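You operate a simulated robot arm through the tools that you are given. There is no shell and no other tool. Be economical: measure what you need, move in short steps, check, and stop when the job is done.

You are at the controls of a simulated two-armed robot. One attempt, no reset.

Task
Set the pivot bracket on the marked spot and unscrew its masking screw.
Fine: hold the bracket; screw in the white tray, bracket to the clamp mat.

It is judged by the outcome, as a careful person would: the job done as asked, and still so three seconds after it is handed in. It fails if anything else is knocked over, pushed out of place, dropped, spilled or broken.

Robot
Two 7-joint arms with two-finger parallel grippers on one trunk, on a base that drives. Base frame: it is fixed to the floor where the robot stands at the start and does not move with it; the origin is under the middle of the robot, x ahead of it, y to its left, z up; the surface under the hand at the start is at about z = 850. Units: mm, rad, N and s.
The left shoulder is at the start at [50, 177, 1104], the right one opposite. With the tool pointing down near the work surface each hand reaches from about 220 to 700 mm from the robot's upright axis, wherever it stands, measured 20 degrees to its own side. Places, roughly: black clamp mat [500, -200, 900]; marked spot on the masking table [500, 200, 800]; tray [700, 200, 900]; white pivot bracket (10x6x6 cm) [400, 0, 900]. Payload 3.43 kg a hand.
Tool frame (each hand has its own): the origin (TCP) lies between the finger pads and is the grasp point; the fingertips stand 34 mm ahead of it; z points along the fingers, y is the line along which they close. Largest opening 128 mm; finger width 24, thickness 12; the body of the gripper, 48 by 130 mm, starts 96 mm behind the TCP.
Orientation is that of the tool frame in the base frame, as a unit quaternion [x, y, z, w]. With the fingers straight down and closing along the base's y, the tool's x points along the base's -x, its y along +y and its z along -z.

Tools
- The arms move only by the tool drive_tool. It takes "left_increments", "right_increments" or both (then of equal length, played together; a hand with none holds still); each is a list of rows, each a list of 7 numbers: the shift along the tool's x, y, z in units of 25 mm (1.0 is 25 mm), then the turn, a rotation vector about the tool's x, y, z in units of 5 degrees (1.0 is 5 degrees), then the finger opening in mm, from 0 to 128. In form: [[tx, ty, tz, ax, ay, az, claw], ...]. A call has 1 to 10 rows; each row shifts and turns the commanded pose from where the row before left it, along the tool's axes as they then stand. A call with a number of a shift or a turn outside -1 to 1 is refused whole. Rows are played at 5 a second. More than 50 mm and 0.15 rad between two rows, or a gripper value outside its range, and nothing of the call is played. Where a pose cannot be reached the arm comes as near as it can. A force on the tool above 40 N (or 10 N above the force at the start of the call, whichever is more), or a blocked arm, ends the call early, and 0.2 s more pass. The fingers move at their own pace (about 108 mm/s each) and stop on an object; they squeeze with about 30 N. The grip force told is the motor's: it shows also when the fingers shut on nothing. Time passes only in rows, and 0.2 s behind the last, so rows that do not move let the fingers close. The reply holds the time, the measured pose of the TCP, the force on the tool along the base axes, the opening and the grip force, in the units named above and with some noise, with the torque about the TCP (base axes, N m) and any sound that the robot's microphone picked up, and new pictures: "show" is both (left out), scene, wrist or none (wrist: the cameras of the hands that moved).
- Cameras (640 x 400 px; columns grow to the right, rows downward): "scene" is now at [158.2, 16.3, 1273.5]; the picture's right is [0.18, -0.98, 0.00], its down [-0.49, -0.09, -0.87] and it looks along [0.85, 0.15, -0.50] (base axes); focal length 214 px, centre (320, 200). "left" rides on the left gripper at [76, 11, -160] in its tool frame; the picture's right is [-0.15, 0.99, 0.00], its down [-0.88, -0.13, -0.46] and it looks along [-0.45, -0.07, 0.89] (tool axes); focal length 234 px, centre (320, 200). "right" rides on the right gripper at [76, -11, -160] in its tool frame; the picture's right is [0.15, 0.99, 0.00], its down [-0.88, 0.13, -0.46] and it looks along [-0.45, 0.07, 0.89] (tool axes); focal length 234 px, centre (320, 200). There is no depth. A picture from a camera that has moved, and an enlarged one, comes with that camera's place and axes in the base frame and with its lens.
- move_column(by): slides the trunk up (or, below 0, down) by that many mm; the arms and the scene camera ride with it, the base frame stays. It gives what a move gives, with no picture.
- steer(legs): drives the robot by 1 to 6 legs, each [ahead, turn to the left] in mm and rad, along the robot's own axes; the way and the turn of a leg run together, so that a leg with both is an arc; at most 1500 mm and 3.142 rad a leg. The arms and the cameras ride along, it lands a little off, and it stops where it bumps. It gives what a move gives, and a new picture of the scene camera.
- turn_head(pan, tilt): turns the head with the scene camera to pan (to the left, within 1.396 rad either way) and tilt (down, from -0.506 to 1.204), counted from straight ahead of the robot. It gives what a move gives, and a new picture of the scene camera.
- close_up(camera, box): a new picture of the part [left, top, right, bottom] of that camera's present view, enlarged. The clock stands still meanwhile.
- job_done(): hands the job in; it is judged then, once.

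Work in short steps. Places have to be worked out from the pictures, the camera data and where the tool is seen: move nearer, look again, correct. Check each grasp and each placing, and mend what went wrong. You have 120 turns and 260 pictures in all, those below and enlarged ones among them. Open the grippers and draw the arms clear of the work before you hand the job in, unless the task says otherwise; then end with one line.

The tools are called after "Call:" as name(argument=value, ...) on one line, values as JSON. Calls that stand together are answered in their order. drive_tool: Moves the arms, as the interface text tells. Its arguments: {"type":"object","properties":{"left_increments":{"type":"array","items":{"type":"array","items":{"type":"number"}}},"right_increments":{"type":"array","items":{"type":"array","items":{"type":"number"}}},"show":{"type":"string","enum":["both","scene","wrist","none"]}},"required":[]} The other tools are called the same way: move_column (by) slides the trunk up or down; steer (legs) drives the base; turn_head (pan, tilt) turns the head that bears the scene camera; close_up (camera, box) takes an enlarged picture of a part of a camera's view; job_done () hands the job in.

At the start:

```text
time: 0.0
left_tcp_pos: [405.7, 171.2, 1184.8]
left_tcp_rot: [-0.001, 1.0, -0.001, 0.0]
left_force: [0.4, -0.7, -0.2]
left_ft_torque: [0.01, 0.01, 0.03]
left_finger_gap: 128.0
left_finger_force: 0.1
right_tcp_pos: [425.3, -111.6, 1145.8]
right_tcp_rot: [0.0, 1.0, 0.0, 0.0]
right_force: [-0.4, -0.1, -0.1]
right_ft_torque: [-0.01, 0.0, -0.01]
right_finger_gap: 128.2
right_finger_force: 0.1
trunk travel left (down, up): [-275.0, 126.0]
robot x, y, heading: [-0.3, 0.7, -0.001]
head pan, tilt: [0.176, 0.525]
```

scene: 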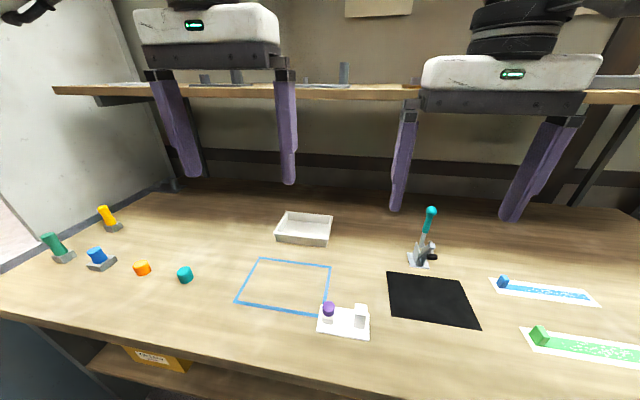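
right: 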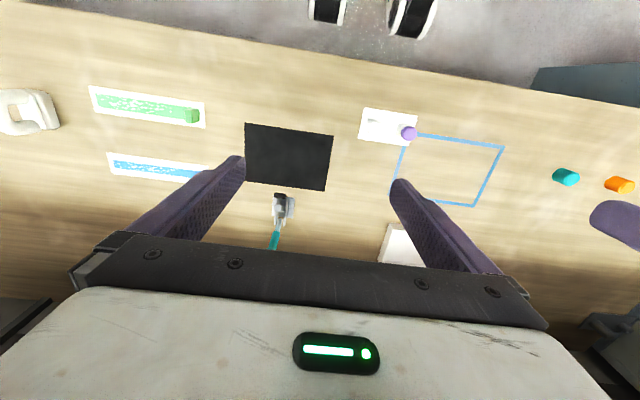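
left: 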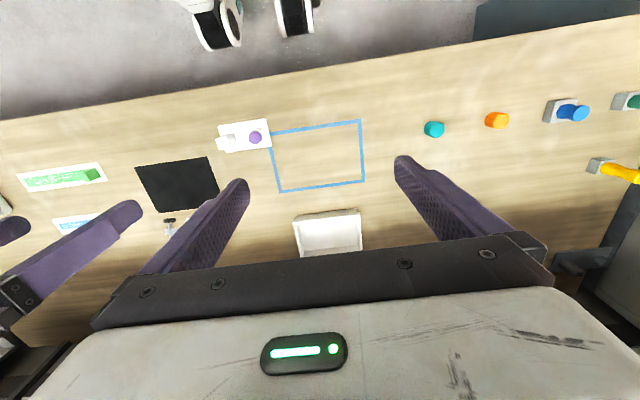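

I'll look closely at the bracket and the surroundings before moving.

Call:
close_up(camera="scene", box=[290, 280, 390, 342])

Call:
close_up(camera="left", box=[200, 100, 380, 212])

Call:
close_up(camera="right", box=[230, 90, 530, 278])

```text
6.40 times, centred on (340, 311) of scene
camera zoom: at [158.2, 16.3, 1273.5], right [0.18, -0.98, 0.0], down [-0.49, -0.09, -0.87], along [0.85, 0.15, -0.5], focal length 1373 px, centre (192, -510)
```

zoom: 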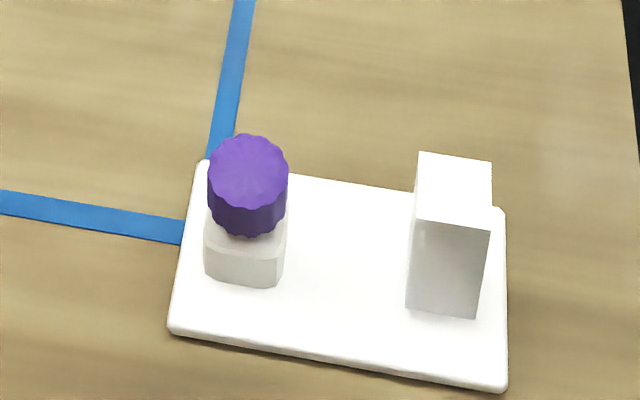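

```text
3.56 times, centred on (290, 156) of left
camera zoom: at [329.7, 182.2, 1343.5], right [0.15, 0.99, 0.0], down [0.88, -0.13, 0.46], along [0.45, -0.07, -0.89], focal length 833 px, centre (427, 356)
```

zoom: 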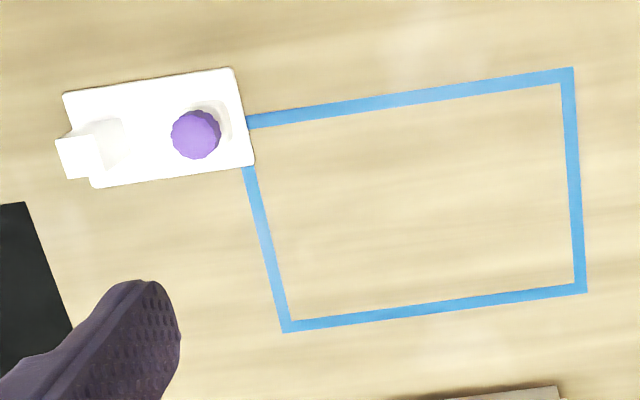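

```text
2.13 times, centred on (380, 184) of right
camera zoom: at [349.5, -122.9, 1305.6], right [-0.15, 0.99, 0.0], down [0.88, 0.13, 0.46], along [0.45, 0.07, -0.89], focal length 498 px, centre (192, 234)
```

zoom: 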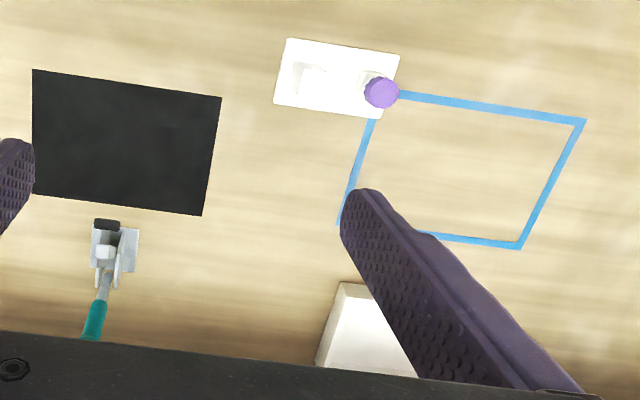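

The bracket spans about x 380–434, y −34…63, and its screw axis is near (406, 44) with the top at about z 898. Its upright block is near (406, −15) with the top at about 906. The marked spot is x 412–545, y 60–249, and the mat is x 440–558, y −249…−81. I'll turn the right hand so it closes along x, then tilt it in from −y to grip the block and leave the screw clear for the left hand.

Call:
drive_tool(right_increments=[[0, 0, 0, 0, 0, 1, 128], [0, 0, 0, 0, 0, 1, 128], [0, 0, 0, 0, 0, 1, 128], [0, 0, 0, 0, 0, 1, 128], [0, 0, 0, 0, 0, 1, 128], [0, 0, 0, 0, 0, 1, 128], [0, 0, 0, 0, 0, 1, 128], [0, 0, 0, 0, 0, 1, 128], [0, 0, 0, 0, 0, 1, 128]], show="none")

Call:
drive_tool(right_increments=[[0, 0, 0, 0, 0, 1, 128], [0, 0, 0, 0, 0, 1, 128], [0, 0, 0, 0, 0, 1, 128], [0, 0, 0, 0, 0, 1, 128], [0, 0, 0, 0, 0, 1, 128], [0, 0, 0, 0, 0, 1, 128], [0, 0, 0, 0, 0, 1, 128], [0, 0, 0, 0, 0, 1, 128], [0, 0, 0, 0, 0, 1, 128]], show="none")

Call:
drive_tool(right_increments=[[0, 0, 0, 0, 1, 0, 128], [0, 0, 0, 0, 1, 0, 128], [0, 0, 0, 0, 1, 0, 128], [0, 0, 0, 0, 1, 0, 128], [0, 0, 0, 0, 1, 0, 100], [0, 0, 0, 0, 1, 0, 80], [0, 0, 0, 0, 1, 0, 70], [0, 0, 0, 0, 1, 0, 60], [0, 0, 0, 0, 1, 0, 60]], show="both")

```text
time: 2.0
left_tcp_pos: [406.8, 171.6, 1182.8]
left_tcp_rot: [-0.001, 1.0, -0.001, 0.0]
left_force: [0.4, 0.6, 0.0]
left_ft_torque: [0.02, 0.01, 0.0]
left_finger_gap: 128.3
left_finger_force: 0.0
right_tcp_pos: [425.8, -110.1, 1145.5]
right_tcp_rot: [0.384, 0.924, 0.0, 0.0]
right_force: [-0.5, 0.4, 0.8]
right_ft_torque: [0.03, -0.01, -0.03]
right_finger_gap: 127.8
right_finger_force: 0.2
trunk travel left (down, up): [-275.0, 126.0]
robot x, y, heading: [1.5, 2.1, -0.001]
head pan, tilt: [0.176, 0.525]
```

```text
time: 4.0
left_tcp_pos: [406.1, 171.1, 1183.0]
left_tcp_rot: [-0.002, 1.0, -0.001, 0.001]
left_force: [-1.1, 0.7, -0.4]
left_ft_torque: [0.03, -0.02, 0.0]
left_finger_gap: 128.1
left_finger_force: 0.1
right_tcp_pos: [426.1, -110.7, 1146.7]
right_tcp_rot: [0.707, 0.707, -0.001, -0.001]
right_force: [-0.2, 1.2, 0.2]
right_ft_torque: [0.0, -0.01, -0.01]
right_finger_gap: 127.9
right_finger_force: 0.0
trunk travel left (down, up): [-275.0, 126.0]
robot x, y, heading: [-3.9, -0.2, 0.003]
head pan, tilt: [0.176, 0.525]
```

```text
time: 6.0
left_tcp_pos: [406.3, 171.1, 1183.2]
left_tcp_rot: [-0.001, 1.0, 0.0, 0.0]
left_force: [0.9, 0.3, 0.7]
left_ft_torque: [0.01, -0.02, 0.02]
left_finger_gap: 128.0
left_finger_force: 0.0
right_tcp_pos: [426.0, -112.3, 1146.3]
right_tcp_rot: [0.653, 0.653, 0.271, -0.27]
right_force: [-0.7, -0.9, 0.2]
right_ft_torque: [0.04, 0.01, 0.04]
right_finger_gap: 60.1
right_finger_force: 0.2
trunk travel left (down, up): [-275.0, 126.0]
robot x, y, heading: [-0.9, -1.8, 0.005]
head pan, tilt: [0.176, 0.525]
camera scene: at [158.2, 16.1, 1273.5], right [0.18, -0.98, 0.0], down [-0.49, -0.09, -0.87], along [0.85, 0.15, -0.5], focal length 214 px, centre (320, 200)
camera right: at [413.6, -171.4, 1312.6], right [0.99, 0.1, 0.1], down [0.13, -0.94, -0.3], along [0.07, 0.31, -0.95], focal length 234 px, centre (320, 200)
```

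scene: 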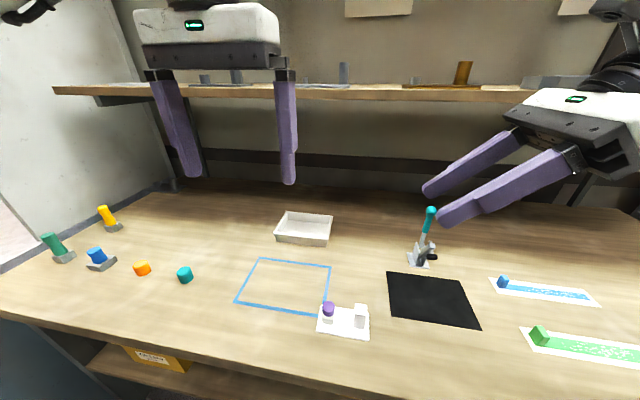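
right: 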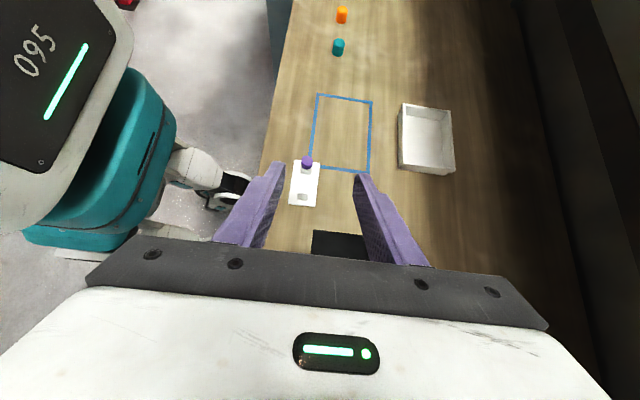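

The hand reached the pose with y = +X and z = (0, .71, −.71). Next I go to a standoff near (406, −60, 940).

Call:
drive_tool(right_increments=[[-0.545, -0.1, 0.91, 0, 0, 0, 60], [-0.545, -0.1, 0.91, 0, 0, 0, 60], [-0.545, -0.1, 0.91, 0, 0, 0, 60], [-0.545, -0.1, 0.91, 0, 0, 0, 60], [-0.545, -0.1, 0.91, 0, 0, 0, 60], [-0.545, -0.1, 0.91, 0, 0, 0, 60], [-0.545, -0.1, 0.91, 0, 0, 0, 60], [-0.545, -0.1, 0.91, 0, 0, 0, 60]])

Call:
close_up(camera="scene", box=[270, 240, 430, 340])

Call:
close_up(camera="left", box=[120, 60, 360, 210])

```text
time: 7.8
left_tcp_pos: [406.4, 169.1, 1184.4]
left_tcp_rot: [-0.001, 1.0, 0.0, 0.0]
left_force: [0.2, 1.1, 0.4]
left_ft_torque: [-0.01, 0.0, -0.01]
left_finger_gap: 128.1
left_finger_force: 0.0
right_tcp_pos: [405.5, -59.1, 940.8]
right_tcp_rot: [0.653, 0.654, 0.271, -0.27]
right_force: [0.4, 0.5, 0.7]
right_ft_torque: [0.04, 0.0, 0.02]
right_finger_gap: 60.0
right_finger_force: 0.1
trunk travel left (down, up): [-275.0, 126.0]
robot x, y, heading: [-2.0, 1.6, 0.002]
head pan, tilt: [0.176, 0.525]
camera scene: at [158.2, 16.3, 1273.5], right [0.18, -0.98, 0.0], down [-0.49, -0.09, -0.87], along [0.85, 0.15, -0.5], focal length 214 px, centre (320, 200)
camera right: at [393.9, -119.0, 1107.2], right [0.99, 0.1, 0.1], down [0.13, -0.94, -0.3], along [0.07, 0.31, -0.95], focal length 234 px, centre (320, 200)
```

scene: 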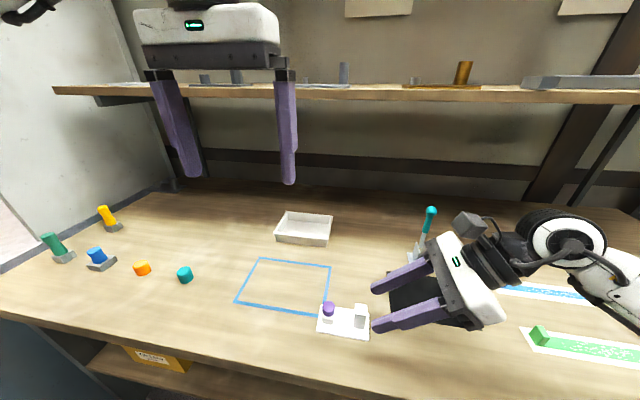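
right: 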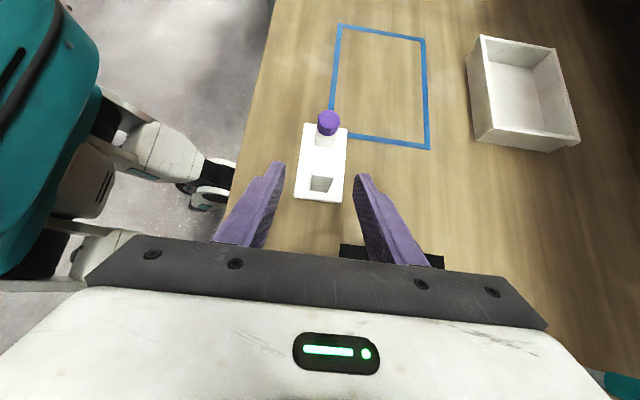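

```text
4.00 times, centred on (350, 290) of scene
camera zoom: at [158.2, 16.3, 1273.5], right [0.18, -0.98, 0.0], down [-0.49, -0.09, -0.87], along [0.85, 0.15, -0.5], focal length 858 px, centre (200, -160)
```

zoom: 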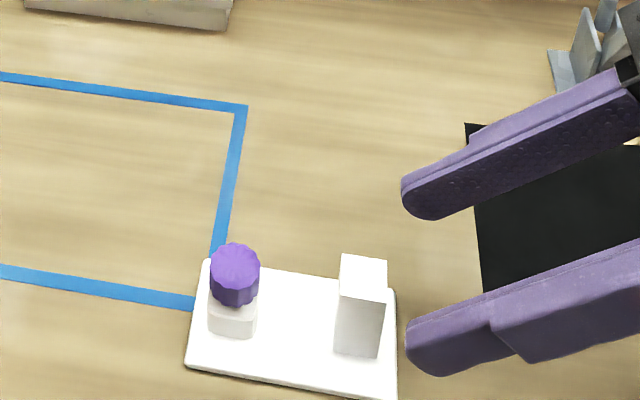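

```text
2.67 times, centred on (240, 135) of left
camera zoom: at [329.7, 182.2, 1343.5], right [0.15, 0.99, 0.0], down [0.88, -0.13, 0.46], along [0.45, -0.07, -0.89], focal length 624 px, centre (533, 373)
```

zoom: 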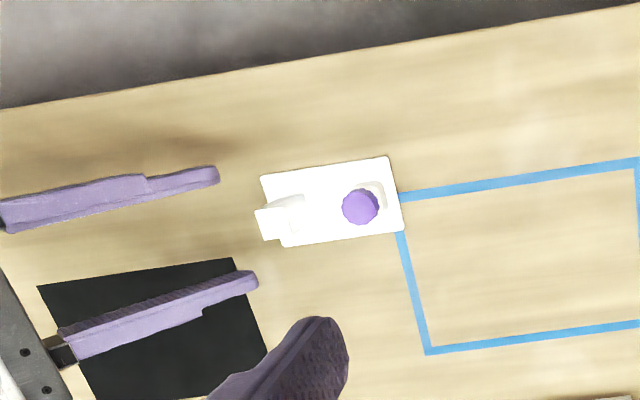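

Alignment looks good, so I advance 60 mm along the tool axis to straddle the block.

Call:
drive_tool(right_increments=[[0, 0, 0.6, 0, 0, 0, 60], [0, 0, 0.6, 0, 0, 0, 60], [0, 0, 0.6, 0, 0, 0, 60], [0, 0, 0.5, 0, 0, 0, 60]], show="none")

Call:
close_up(camera="right", box=[220, 80, 420, 205])

Call:
close_up(camera="scene", box=[290, 270, 410, 345])

Call:
close_up(camera="left", box=[180, 90, 340, 190])

```text
time: 8.8
left_tcp_pos: [406.2, 170.5, 1182.2]
left_tcp_rot: [0.0, 1.0, -0.001, 0.0]
left_force: [-0.2, 0.4, 0.6]
left_ft_torque: [0.0, -0.01, -0.02]
left_finger_gap: 128.0
left_finger_force: 0.0
right_tcp_pos: [406.0, -18.2, 898.4]
right_tcp_rot: [0.653, 0.653, 0.27, -0.271]
right_force: [0.2, -0.3, -0.1]
right_ft_torque: [0.04, 0.0, -0.01]
right_finger_gap: 59.9
right_finger_force: 0.0
trunk travel left (down, up): [-275.0, 126.0]
robot x, y, heading: [0.8, -1.1, -0.004]
head pan, tilt: [0.176, 0.525]
```

```text
3.20 times, centred on (320, 142) of right
camera zoom: at [394.3, -78.3, 1065.5], right [0.99, 0.1, 0.1], down [0.13, -0.94, -0.3], along [0.07, 0.31, -0.95], focal length 749 px, centre (320, 384)
```

zoom: 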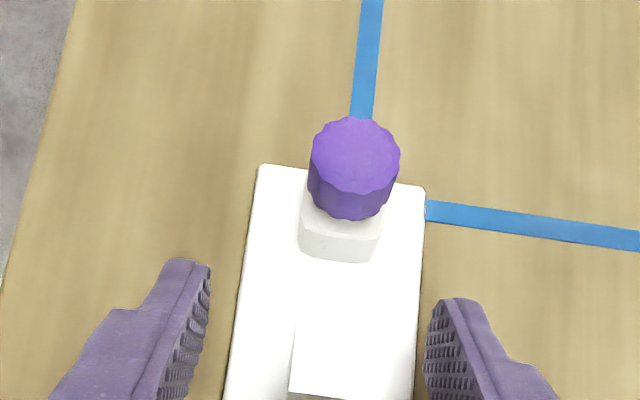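

```text
5.33 times, centred on (350, 308) of scene
camera zoom: at [158.2, 16.3, 1273.5], right [0.18, -0.98, 0.0], down [-0.49, -0.09, -0.87], along [0.85, 0.15, -0.5], focal length 1144 px, centre (160, -373)
```

zoom: 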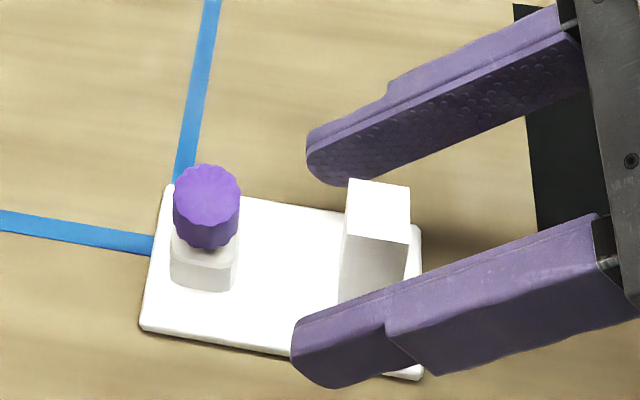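

```text
4.00 times, centred on (260, 140) of left
camera zoom: at [329.8, 182.3, 1343.4], right [0.15, 0.99, 0.0], down [0.88, -0.13, 0.46], along [0.45, -0.07, -0.89], focal length 937 px, centre (560, 440)
```

zoom: 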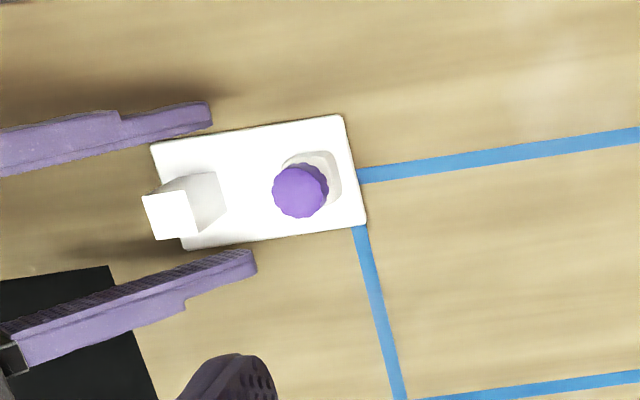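

The fingers straddle the block, so I close.

Call:
drive_tool(right_increments=[[0, 0, 0, 0, 0, 0, 40], [0, 0, 0, 0, 0, 0, 32], [0, 0, 0, 0, 0, 0, 26], [0, 0, 0, 0, 0, 0, 10], [0, 0, 0, 0, 0, 0, 0], [0, 0, 0, 0, 0, 0, 0]], show="none")

Call:
close_up(camera="scene", box=[290, 270, 410, 345])

```text
time: 10.2
left_tcp_pos: [406.5, 170.7, 1184.1]
left_tcp_rot: [0.0, 1.0, -0.001, 0.001]
left_force: [-0.4, 0.7, -0.3]
left_ft_torque: [0.02, -0.03, 0.0]
left_finger_gap: 127.9
left_finger_force: 0.0
right_tcp_pos: [406.6, -18.0, 898.5]
right_tcp_rot: [0.654, 0.653, 0.27, -0.27]
right_force: [0.0, 0.9, -0.1]
right_ft_torque: [0.09, -0.02, 0.01]
right_finger_gap: 24.3
right_finger_force: 29.9
trunk travel left (down, up): [-275.0, 126.0]
robot x, y, heading: [3.0, 1.9, -0.001]
head pan, tilt: [0.176, 0.525]
```

```text
5.33 times, centred on (350, 308) of scene
camera zoom: at [158.2, 16.3, 1273.5], right [0.18, -0.98, 0.0], down [-0.49, -0.09, -0.87], along [0.85, 0.15, -0.5], focal length 1144 px, centre (160, -373)
```

zoom: 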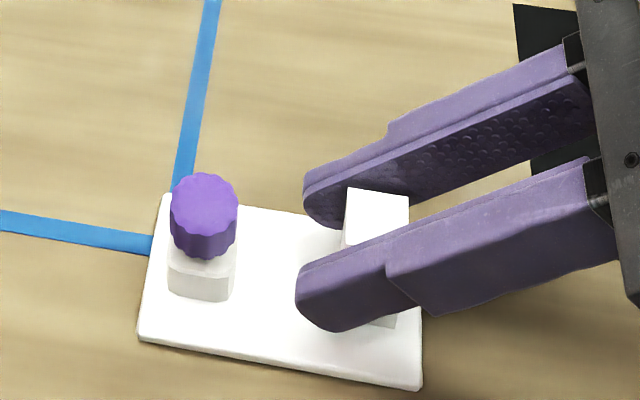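

The block is gripped at 24.3 mm. I lift 20 mm and carry it by (+72, +141) to the middle of the marked spot.

Call:
drive_tool(right_increments=[[0.28, 0, -0.28, 0, 0, 0, 0], [0.28, 0, -0.28, 0, 0, 0, 0], [0.5, 0.36, 0.5, 0, 0, 0, 0], [0.5, 0.36, 0.5, 0, 0, 0, 0], [0.5, 0.36, 0.5, 0, 0, 0, 0], [0.5, 0.36, 0.5, 0, 0, 0, 0], [0.5, 0.36, 0.5, 0, 0, 0, 0], [0.5, 0.36, 0.5, 0, 0, 0, 0], [0.5, 0.36, 0.5, 0, 0, 0, 0], [0.49, 0.36, 0.49, 0, 0, 0, 0]], show="scene")

Call:
close_up(camera="scene", box=[200, 210, 400, 335])

```text
time: 12.4
left_tcp_pos: [407.5, 171.3, 1184.3]
left_tcp_rot: [0.0, 1.0, -0.001, -0.001]
left_force: [-0.6, -0.4, 0.0]
left_ft_torque: [0.01, 0.0, 0.0]
left_finger_gap: 128.2
left_finger_force: 0.1
right_tcp_pos: [479.2, 124.2, 918.0]
right_tcp_rot: [0.653, 0.653, 0.271, -0.271]
right_force: [-0.2, -0.1, -1.4]
right_ft_torque: [-0.01, 0.01, -0.01]
right_finger_gap: 24.3
right_finger_force: 30.2
trunk travel left (down, up): [-275.0, 126.0]
robot x, y, heading: [-1.2, -0.0, 0.001]
head pan, tilt: [0.176, 0.525]
camera scene: at [158.4, 16.6, 1273.4], right [0.18, -0.98, 0.0], down [-0.49, -0.09, -0.87], along [0.85, 0.15, -0.5], focal length 214 px, centre (320, 200)
```

scene: 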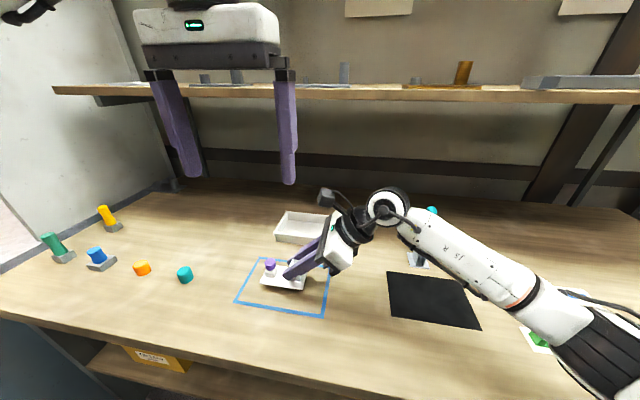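

```text
3.20 times, centred on (300, 272) of scene
camera zoom: at [158.4, 16.6, 1273.4], right [0.18, -0.98, 0.0], down [-0.49, -0.09, -0.87], along [0.85, 0.15, -0.5], focal length 686 px, centre (384, -32)
```

zoom: 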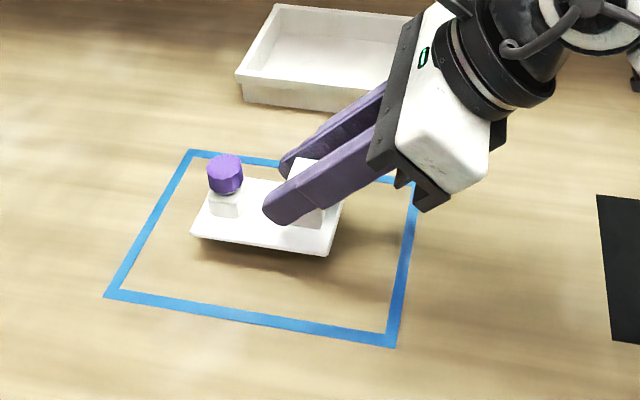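

It is carried level over the spot. I lower it about 20 mm and watch the force.

Call:
drive_tool(right_increments=[[-0.2, 0, 0.2, 0, 0, 0, 0], [-0.2, 0, 0.2, 0, 0, 0, 0], [-0.1, 0, 0.1, 0, 0, 0, 0], [-0.05, 0, 0.05, 0, 0, 0, 0]], show="none")

Call:
close_up(camera="scene", box=[220, 230, 348, 310])

Call:
close_up(camera="left", box=[220, 90, 420, 215])

```text
time: 13.4
left_tcp_pos: [405.9, 170.8, 1184.5]
left_tcp_rot: [-0.001, 1.0, 0.0, 0.0]
left_force: [-0.4, -0.7, 0.7]
left_ft_torque: [0.0, -0.04, 0.02]
left_finger_gap: 128.0
left_finger_force: 0.0
right_tcp_pos: [477.8, 123.1, 899.9]
right_tcp_rot: [0.653, 0.654, 0.271, -0.271]
right_force: [-1.0, -0.2, -1.0]
right_ft_torque: [0.03, -0.03, -0.03]
right_finger_gap: 24.5
right_finger_force: 29.9
trunk travel left (down, up): [-275.0, 126.0]
robot x, y, heading: [0.3, 2.1, -0.003]
head pan, tilt: [0.176, 0.525]
```

```text
5.00 times, centred on (284, 270) of scene
camera zoom: at [158.3, 16.3, 1273.5], right [0.18, -0.98, 0.0], down [-0.49, -0.09, -0.87], along [0.85, 0.15, -0.5], focal length 1072 px, centre (500, -150)
```

zoom: 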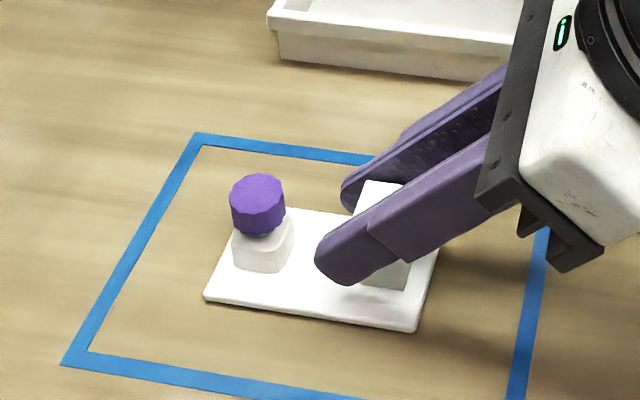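

```text
3.20 times, centred on (320, 152) of left
camera zoom: at [329.8, 182.2, 1343.4], right [0.15, 0.99, 0.0], down [0.88, -0.13, 0.46], along [0.45, -0.07, -0.89], focal length 749 px, centre (320, 352)
```

zoom: 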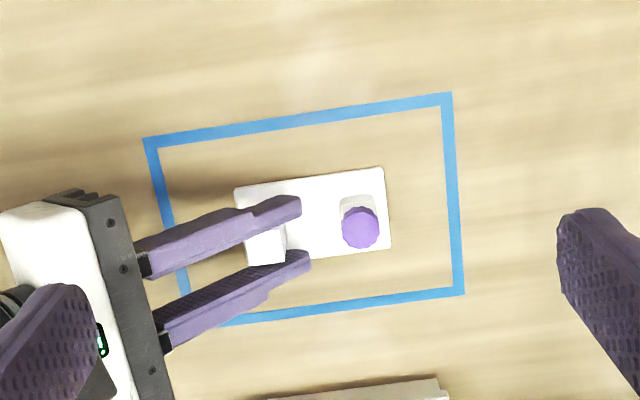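

Nearly down and well inside the tape. I'll settle it in small steps until the table carries it.

Call:
drive_tool(right_increments=[[-0.03, 0, 0.03, 0, 0, 0, 0], [-0.03, 0, 0.03, 0, 0, 0, 0], [-0.02, 0, 0.02, 0, 0, 0, 0], [0, 0, 0, 0, 0, 0, 0]], show="none")

Call:
close_up(camera="scene", box=[220, 230, 348, 310])

```text
time: 14.4
left_tcp_pos: [405.4, 170.9, 1184.9]
left_tcp_rot: [-0.002, 1.0, -0.001, 0.0]
left_force: [0.1, -0.2, -1.0]
left_ft_torque: [0.01, 0.01, -0.01]
left_finger_gap: 128.1
left_finger_force: 0.1
right_tcp_pos: [477.1, 123.0, 899.3]
right_tcp_rot: [0.653, 0.653, 0.272, -0.27]
right_force: [1.8, -0.3, 9.6]
right_ft_torque: [-0.24, 0.1, 0.05]
right_finger_gap: 24.4
right_finger_force: 30.5
trunk travel left (down, up): [-275.0, 126.0]
robot x, y, heading: [1.9, 0.9, -0.003]
head pan, tilt: [0.176, 0.525]
```

```text
5.00 times, centred on (284, 270) of scene
camera zoom: at [157.7, 16.1, 1273.7], right [0.18, -0.98, 0.0], down [-0.49, -0.09, -0.87], along [0.85, 0.15, -0.5], focal length 1072 px, centre (500, -150)
```

zoom: 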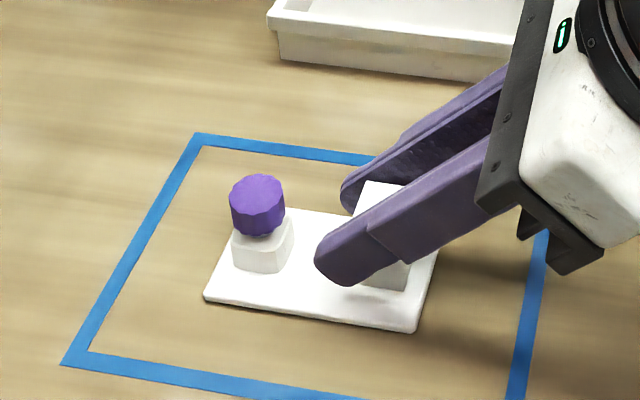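

The bracket is seated with about 10 N on the table, and the screw axis is near (475, 184). I bring the left hand above it with the gap narrowed, then yaw it clockwise so an unscrewing stroke is available.

Call:
drive_tool(left_increments=[[-0.345, 0.065, 0.6, 0, 0, 0, 60], [-0.345, 0.065, 0.6, 0, 0, 0, 50], [-0.345, 0.065, 0.6, 0, 0, 0, 44], [-0.345, 0.065, 0.6, 0, 0, 0, 44], [-0.345, 0.065, 0.6, 0, 0, 0, 44], [-0.345, 0.065, 0.6, 0, 0, 0, 44], [-0.345, 0.065, 0.6, 0, 0, 0, 44], [-0.345, 0.065, 0.6, 0, 0, 0, 44]], show="none")

Call:
drive_tool(left_increments=[[0, 0, 0, 0, 0, 1, 44], [0, 0, 0, 0, 0, 1, 44], [0, 0, 0, 0, 0, 1, 44], [0, 0, 0, 0, 0, 1, 44], [0, 0, 0, 0, 0, 1, 44], [0, 0, 0, 0, 0, 1, 44], [0, 0, 0, 0, 0, 1, 44], [0, 0, 0, 0, 0, 1, 44], [0, 0, 0, 0, 0, 1, 44], [0, 0, 0, 0, 0, 1, 44]], show="none")

Call:
drive_tool(left_increments=[[0, 0, 0, 0, 0, 1, 44], [0, 0, 0, 0, 0, 1, 44], [0, 0, 0, 0, 0, 1, 44], [0, 0, 0, 0, 0, 1, 44], [0, 0, 0, 0, 0, 1, 44], [0, 0, 0, 0, 0, 1, 44], [0, 0, 0, 0, 0, 1, 44], [0, 0, 0, 0, 0, 1, 44], [0, 0, 0, 0, 0, 1, 44], [0, 0, 0, 0, 0, 1, 44]], show="both")

```text
time: 16.2
left_tcp_pos: [474.6, 183.8, 1064.7]
left_tcp_rot: [-0.001, 1.0, -0.001, 0.001]
left_force: [-0.2, 0.8, 1.0]
left_ft_torque: [0.02, -0.01, -0.02]
left_finger_gap: 43.9
left_finger_force: 0.1
right_tcp_pos: [476.6, 123.1, 898.5]
right_tcp_rot: [0.653, 0.653, 0.272, -0.271]
right_force: [4.5, 0.1, 14.9]
right_ft_torque: [-0.2, 0.02, 0.05]
right_finger_gap: 24.2
right_finger_force: 30.2
trunk travel left (down, up): [-275.0, 126.0]
robot x, y, heading: [1.9, -3.5, -0.003]
head pan, tilt: [0.176, 0.525]
```

```text
time: 18.4
left_tcp_pos: [471.8, 181.9, 1063.6]
left_tcp_rot: [0.422, 0.907, -0.001, 0.001]
left_force: [0.1, -0.1, -0.1]
left_ft_torque: [0.01, -0.04, -0.02]
left_finger_gap: 44.2
left_finger_force: 0.1
right_tcp_pos: [478.0, 124.0, 898.8]
right_tcp_rot: [0.653, 0.653, 0.273, -0.271]
right_force: [2.5, 1.3, 16.8]
right_ft_torque: [-0.03, 0.09, -0.03]
right_finger_gap: 24.5
right_finger_force: 29.8
trunk travel left (down, up): [-275.0, 126.0]
robot x, y, heading: [1.1, -3.9, 0.003]
head pan, tilt: [0.176, 0.525]
```

```text
time: 20.6
left_tcp_pos: [277.9, 79.8, 1033.1]
left_tcp_rot: [0.766, 0.643, 0.0, 0.0]
left_force: [-0.2, -0.3, -0.4]
left_ft_torque: [0.02, 0.01, 0.01]
left_finger_gap: 43.9
left_finger_force: 0.0
left hand out of reach, approached as far as the arm can: row 1, 2, 3, 4, 5, 6, 7, 8, 9, 10
right_tcp_pos: [476.7, 123.9, 898.4]
right_tcp_rot: [0.653, 0.653, 0.272, -0.271]
right_force: [0.2, 0.0, 17.3]
right_ft_torque: [0.12, 0.05, -0.01]
right_finger_gap: 24.3
right_finger_force: 30.0
trunk travel left (down, up): [-275.0, 126.0]
robot x, y, heading: [-2.3, 3.9, -0.002]
head pan, tilt: [0.176, 0.525]
camera scene: at [157.0, 16.0, 1273.7], right [0.18, -0.98, 0.0], down [-0.49, -0.09, -0.87], along [0.85, 0.15, -0.5], focal length 214 px, centre (320, 200)
camera left: at [301.5, 154.0, 1192.1], right [0.95, -0.31, 0.0], down [-0.28, -0.84, 0.46], along [-0.14, -0.43, -0.89], focal length 234 px, centre (320, 200)
```

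scene: 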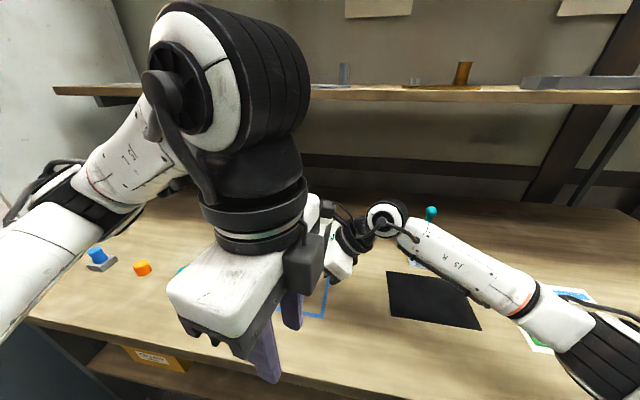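
left: 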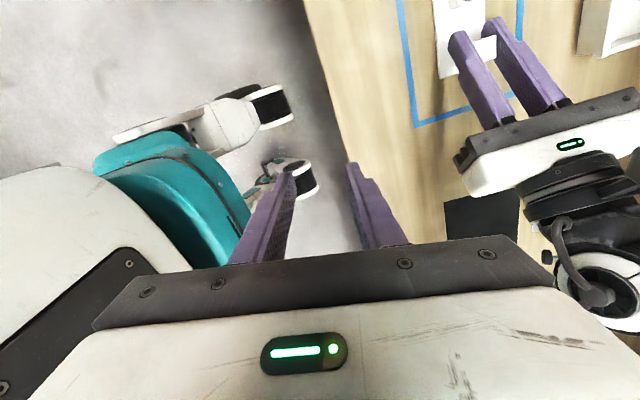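

Yaw −50° is reachable but beyond it the arm retreats. I turn back to −50° and will use strokes of about −45°…+50°.

Call:
drive_tool(left_increments=[[0, 0, 0, 0, 0, -1, 44], [0, 0, 0, 0, 0, -1, 44], [0, 0, 0, 0, 0, -1, 44], [0, 0, 0, 0, 0, -1, 44], [0, 0, 0, 0, 0, -1, 44], [0, 0, 0, 0, 0, -1, 44], [0, 0, 0, 0, 0, -1, 44], [0, 0, 0, 0, 0, -1, 44], [0, 0, 0, 0, 0, -1, 44], [0, 0, 0, 0, 0, -1, 44]], show="both")

```text
time: 22.8
left_tcp_pos: [278.8, 82.7, 1032.4]
left_tcp_rot: [0.421, 0.907, 0.0, 0.0]
left_force: [0.0, -0.2, 0.2]
left_ft_torque: [0.04, 0.03, -0.01]
left_finger_gap: 43.8
left_finger_force: 0.0
right_tcp_pos: [476.5, 123.3, 899.2]
right_tcp_rot: [0.653, 0.653, 0.272, -0.27]
right_force: [1.0, 0.3, 16.7]
right_ft_torque: [0.06, 0.04, -0.03]
right_finger_gap: 24.3
right_finger_force: 30.2
trunk travel left (down, up): [-275.0, 126.0]
robot x, y, heading: [-0.9, -0.1, 0.004]
head pan, tilt: [0.176, 0.525]
camera scene: at [157.0, 16.0, 1273.7], right [0.18, -0.98, 0.0], down [-0.49, -0.09, -0.87], along [0.85, 0.15, -0.5], focal length 214 px, centre (320, 200)
camera left: at [238.0, 146.5, 1192.2], right [0.85, 0.53, 0.0], down [0.47, -0.76, 0.46], along [0.24, -0.39, -0.89], focal length 234 px, centre (320, 200)
```

scene: 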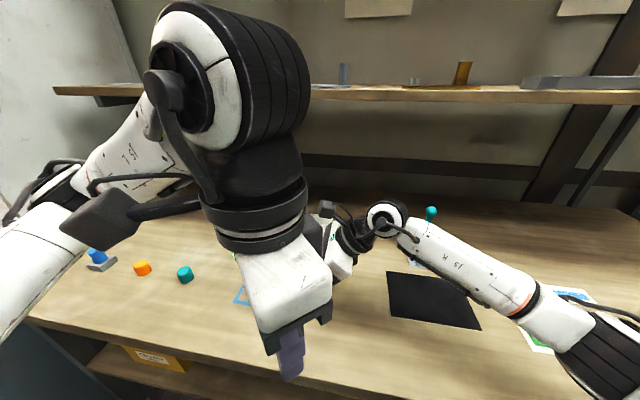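
left: 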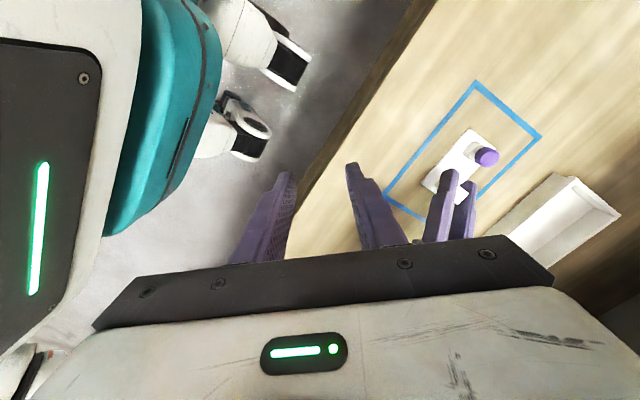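

The commanded pose followed the actual one, so I move back over the screw by (+196, +101), slightly raised and at yaw −50°.

Call:
drive_tool(left_increments=[[-0.216, 0.956, -0.3, 0, 0, 0, 44], [-0.216, 0.956, -0.3, 0, 0, 0, 44], [-0.216, 0.956, -0.3, 0, 0, 0, 44], [-0.216, 0.956, 0, 0, 0, 0, 44], [-0.216, 0.956, 0, 0, 0, 0, 44], [-0.216, 0.956, 0, 0, 0, 0, 44], [-0.216, 0.956, 0, 0, 0, 0, 44], [-0.216, 0.956, 0, 0, 0, 0, 44], [-0.216, 0.956, 0, 0, 0, 0, 44]], show="both")

```text
time: 24.8
left_tcp_pos: [473.5, 181.8, 1056.4]
left_tcp_rot: [0.421, 0.907, 0.001, 0.0]
left_force: [-0.2, -0.1, 0.3]
left_ft_torque: [-0.01, 0.0, -0.03]
left_finger_gap: 43.9
left_finger_force: 0.0
right_tcp_pos: [478.0, 123.2, 897.7]
right_tcp_rot: [0.653, 0.653, 0.272, -0.271]
right_force: [1.0, 1.3, 15.0]
right_ft_torque: [0.01, 0.06, 0.06]
right_finger_gap: 24.3
right_finger_force: 29.5
trunk travel left (down, up): [-275.0, 126.0]
robot x, y, heading: [-0.7, 0.4, -0.0]
head pan, tilt: [0.176, 0.525]
camera scene: at [157.0, 16.0, 1273.7], right [0.18, -0.98, 0.0], down [-0.49, -0.09, -0.87], along [0.85, 0.15, -0.5], focal length 214 px, centre (320, 200)
camera left: at [432.2, 247.0, 1214.7], right [0.85, 0.53, 0.0], down [0.47, -0.76, 0.46], along [0.24, -0.39, -0.89], focal length 234 px, centre (320, 200)
```

scene: 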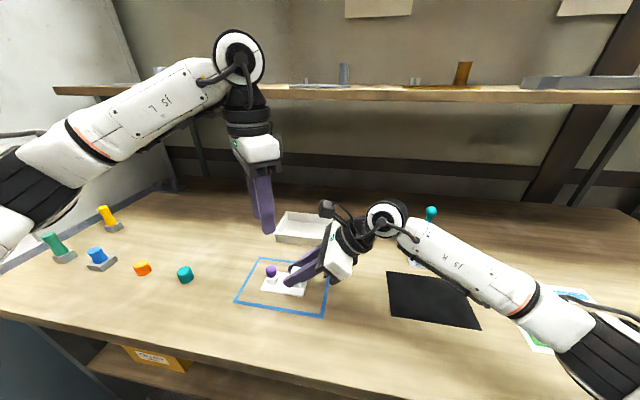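
left: 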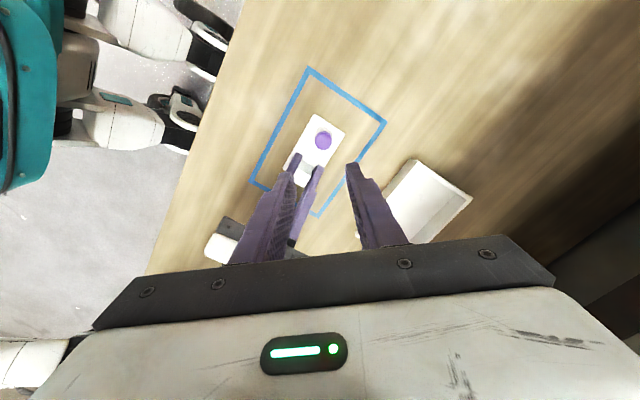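

The cap sits near (474, 186). I descend to about z 960 with a small lateral correction and check the centring.

Call:
drive_tool(left_increments=[[0.014, 0.02, 0.77, 0, 0, 0, 44], [0.014, 0.02, 0.77, 0, 0, 0, 44], [0.014, 0.02, 0.77, 0, 0, 0, 44], [0.014, 0.02, 0.77, 0, 0, 0, 44], [0.014, 0.02, 0.77, 0, 0, 0, 44]], show="none")

Call:
close_up(camera="left", box=[240, 80, 400, 180])

Call:
close_up(camera="scene", box=[220, 220, 348, 300])

Call:
close_up(camera="right", box=[200, 0, 440, 150])

```text
time: 26.0
left_tcp_pos: [474.2, 185.5, 959.4]
left_tcp_rot: [0.422, 0.907, 0.0, 0.001]
left_force: [-0.1, -0.7, 0.5]
left_ft_torque: [0.0, 0.04, -0.01]
left_finger_gap: 43.8
left_finger_force: 0.2
right_tcp_pos: [477.8, 123.1, 899.1]
right_tcp_rot: [0.653, 0.653, 0.272, -0.27]
right_force: [0.3, 0.7, 15.5]
right_ft_torque: [0.04, 0.05, -0.01]
right_finger_gap: 24.4
right_finger_force: 29.4
trunk travel left (down, up): [-275.0, 126.0]
robot x, y, heading: [0.1, 1.6, -0.003]
head pan, tilt: [0.176, 0.525]
```

```text
4.00 times, centred on (320, 130) of left
camera zoom: at [433.6, 250.4, 1119.2], right [0.85, 0.53, 0.0], down [0.47, -0.76, 0.46], along [0.24, -0.39, -0.89], focal length 937 px, centre (320, 480)
```

zoom: 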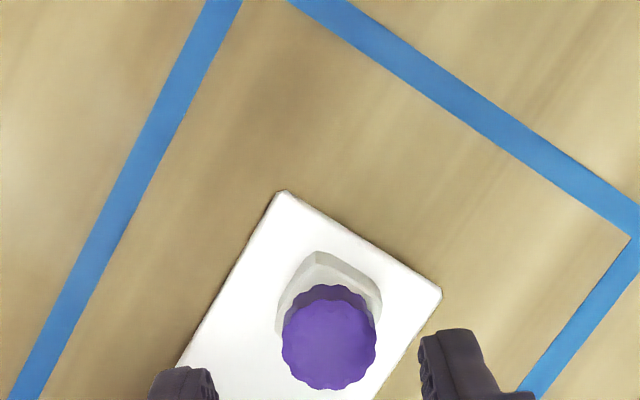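

```text
5.00 times, centred on (284, 260) of scene
camera zoom: at [157.0, 16.0, 1273.7], right [0.18, -0.98, 0.0], down [-0.49, -0.09, -0.87], along [0.85, 0.15, -0.5], focal length 1072 px, centre (500, -100)
```

zoom: 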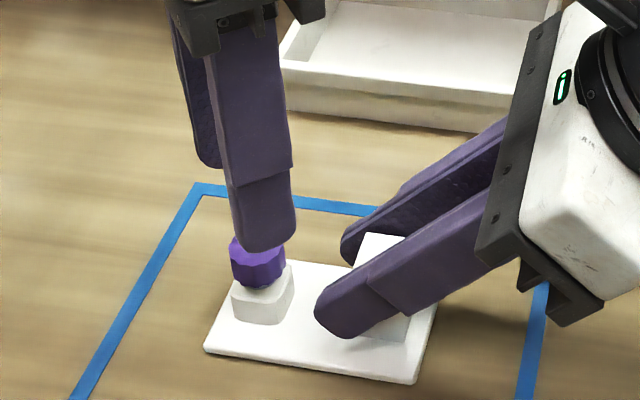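

```text
2.67 times, centred on (320, 75) of right
camera zoom: at [464.9, 62.8, 1065.1], right [0.99, 0.1, 0.11], down [0.13, -0.94, -0.3], along [0.07, 0.31, -0.95], focal length 624 px, centre (320, 533)
```

zoom: 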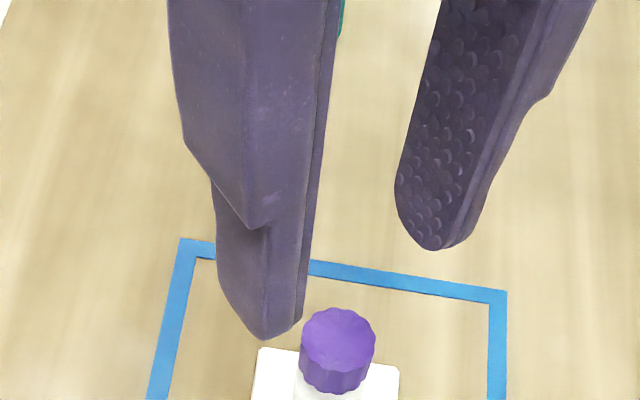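

The cap centre is (475, 186.5), about 23 mm in diameter, with top ≈896 and bottom ≈884. I descend to TCP z≈919 so the tips grip only the cap.

Call:
drive_tool(left_increments=[[0, 0.03, 0.54, 0, 0, 0, 44], [0, 0.03, 0.54, 0, 0, 0, 40], [0, 0, 0.54, 0, 0, 0, 40], [0, 0, 0, 0, 0, 0, 40]], show="none")

Call:
close_up(camera="scene", box=[236, 240, 316, 290])

Call:
close_up(camera="right", box=[240, 50, 400, 150])

Call:
close_up(camera="left", box=[240, 90, 400, 190])

```text
time: 27.0
left_tcp_pos: [476.0, 186.5, 918.0]
left_tcp_rot: [0.422, 0.907, 0.0, 0.001]
left_force: [-0.6, 0.4, -0.1]
left_ft_torque: [-0.02, 0.0, -0.02]
left_finger_gap: 40.1
left_finger_force: 0.0
right_tcp_pos: [477.8, 122.8, 898.2]
right_tcp_rot: [0.653, 0.653, 0.272, -0.269]
right_force: [-0.1, -0.9, 15.0]
right_ft_torque: [0.01, 0.04, -0.01]
right_finger_gap: 25.2
right_finger_force: 29.8
trunk travel left (down, up): [-275.0, 126.0]
robot x, y, heading: [-3.3, -0.4, -0.001]
head pan, tilt: [0.176, 0.525]
```

```text
8.00 times, centred on (276, 265) of scene
camera zoom: at [157.0, 16.0, 1273.7], right [0.18, -0.98, 0.0], down [-0.49, -0.09, -0.87], along [0.85, 0.15, -0.5], focal length 1716 px, centre (672, -320)
```

zoom: 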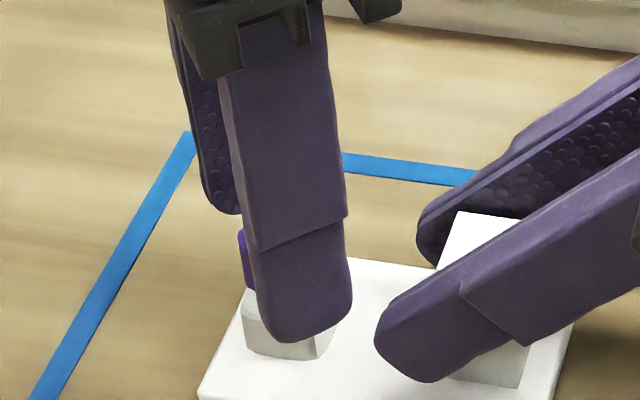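

```text
4.00 times, centred on (320, 100) of right
camera zoom: at [464.9, 62.8, 1065.1], right [0.99, 0.1, 0.11], down [0.13, -0.94, -0.3], along [0.07, 0.31, -0.95], focal length 937 px, centre (320, 600)
```

zoom: 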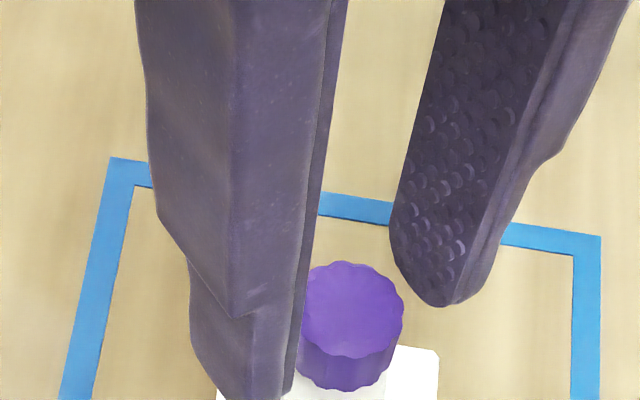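

```text
4.00 times, centred on (320, 140) of left
camera zoom: at [434.4, 252.1, 1078.1], right [0.85, 0.53, 0.0], down [0.47, -0.76, 0.46], along [0.24, -0.39, -0.89], focal length 937 px, centre (320, 440)
```

zoom: 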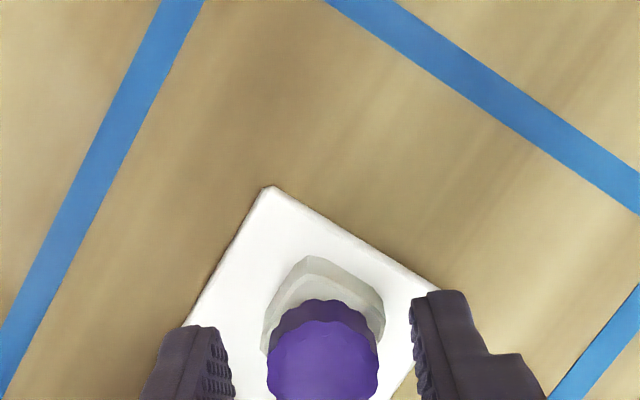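

The tips are centred around the cap and clear of the boss. I close gently.

Call:
drive_tool(left_increments=[[0, 0, 0, 0, 0, 0, 30], [0, 0, 0, 0, 0, 0, 20], [0, 0, 0, 0, 0, 0, 0], [0, 0, 0, 0, 0, 0, 0]], show="none")

Call:
close_up(camera="scene", box=[236, 240, 316, 290])

Call:
close_up(camera="left", box=[240, 90, 400, 190])

```text
time: 28.0
left_tcp_pos: [475.1, 187.4, 919.3]
left_tcp_rot: [0.422, 0.907, 0.001, 0.002]
left_force: [2.1, 2.2, -0.1]
left_ft_torque: [0.05, -0.05, 0.03]
left_finger_gap: 23.0
left_finger_force: 30.4
right_tcp_pos: [476.9, 121.8, 898.1]
right_tcp_rot: [0.653, 0.653, 0.272, -0.271]
right_force: [-0.6, -2.6, 16.1]
right_ft_torque: [0.04, 0.08, -0.01]
right_finger_gap: 24.4
right_finger_force: 30.6
trunk travel left (down, up): [-275.0, 126.0]
robot x, y, heading: [0.7, -4.2, -0.002]
head pan, tilt: [0.176, 0.525]
```

```text
8.00 times, centred on (276, 265) of scene
camera zoom: at [157.1, 16.0, 1273.7], right [0.18, -0.98, 0.0], down [-0.49, -0.09, -0.87], along [0.85, 0.15, -0.5], focal length 1716 px, centre (672, -320)
```

zoom: 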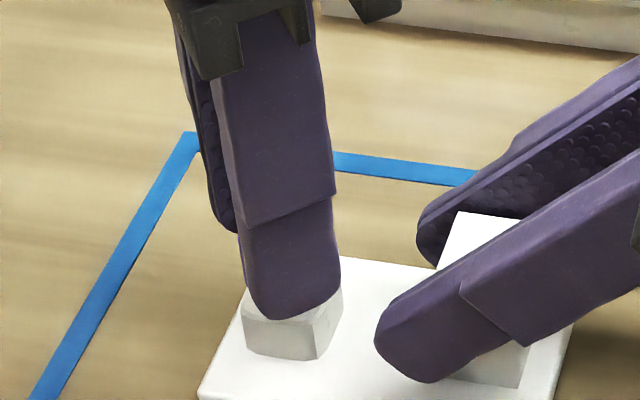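

```text
4.00 times, centred on (320, 140) of left
camera zoom: at [434.5, 252.2, 1078.3], right [0.85, 0.53, 0.0], down [0.47, -0.76, 0.46], along [0.24, -0.39, -0.89], focal length 937 px, centre (320, 440)
```

zoom: 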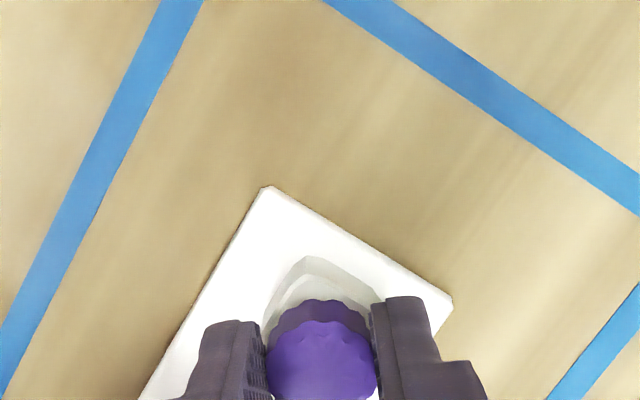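

The cap is gripped at 23.0 mm. I turn counter-clockwise 20° as a first test and check torque.

Call:
drive_tool(left_increments=[[0, 0, 0, 0, 0, -1, 0], [0, 0, 0, 0, 0, -1, 0], [0, 0, 0, 0, 0, -1, 0], [0, 0, 0, 0, 0, -1, 0]], show="none")

Call:
close_up(camera="left", box=[240, 90, 400, 190])

```text
time: 29.0
left_tcp_pos: [475.3, 186.9, 917.8]
left_tcp_rot: [0.258, 0.966, 0.0, 0.001]
left_force: [-4.8, 1.1, 3.2]
left_ft_torque: [0.0, 0.15, 0.01]
left_finger_gap: 23.0
left_finger_force: 29.9
right_tcp_pos: [477.6, 123.4, 899.5]
right_tcp_rot: [0.652, 0.653, 0.272, -0.271]
right_force: [1.9, 1.0, 13.7]
right_ft_torque: [0.06, 0.06, -0.12]
right_finger_gap: 24.4
right_finger_force: 30.2
trunk travel left (down, up): [-275.0, 126.0]
robot x, y, heading: [-2.2, -0.4, 0.0]
head pan, tilt: [0.176, 0.525]
```

```text
4.00 times, centred on (320, 140) of left
camera zoom: at [414.6, 234.2, 1078.1], right [0.62, 0.79, 0.0], down [0.7, -0.55, 0.46], along [0.36, -0.28, -0.89], focal length 937 px, centre (320, 440)
```

zoom: 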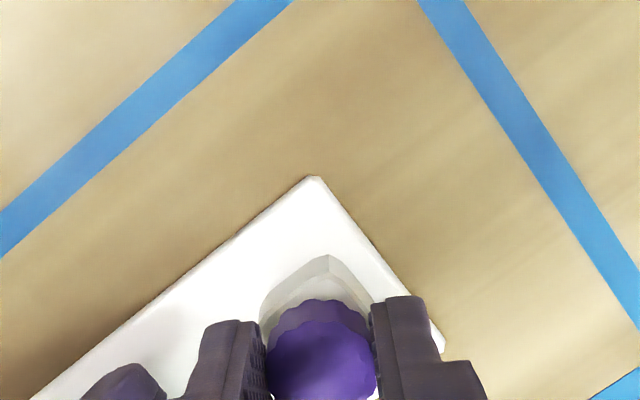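

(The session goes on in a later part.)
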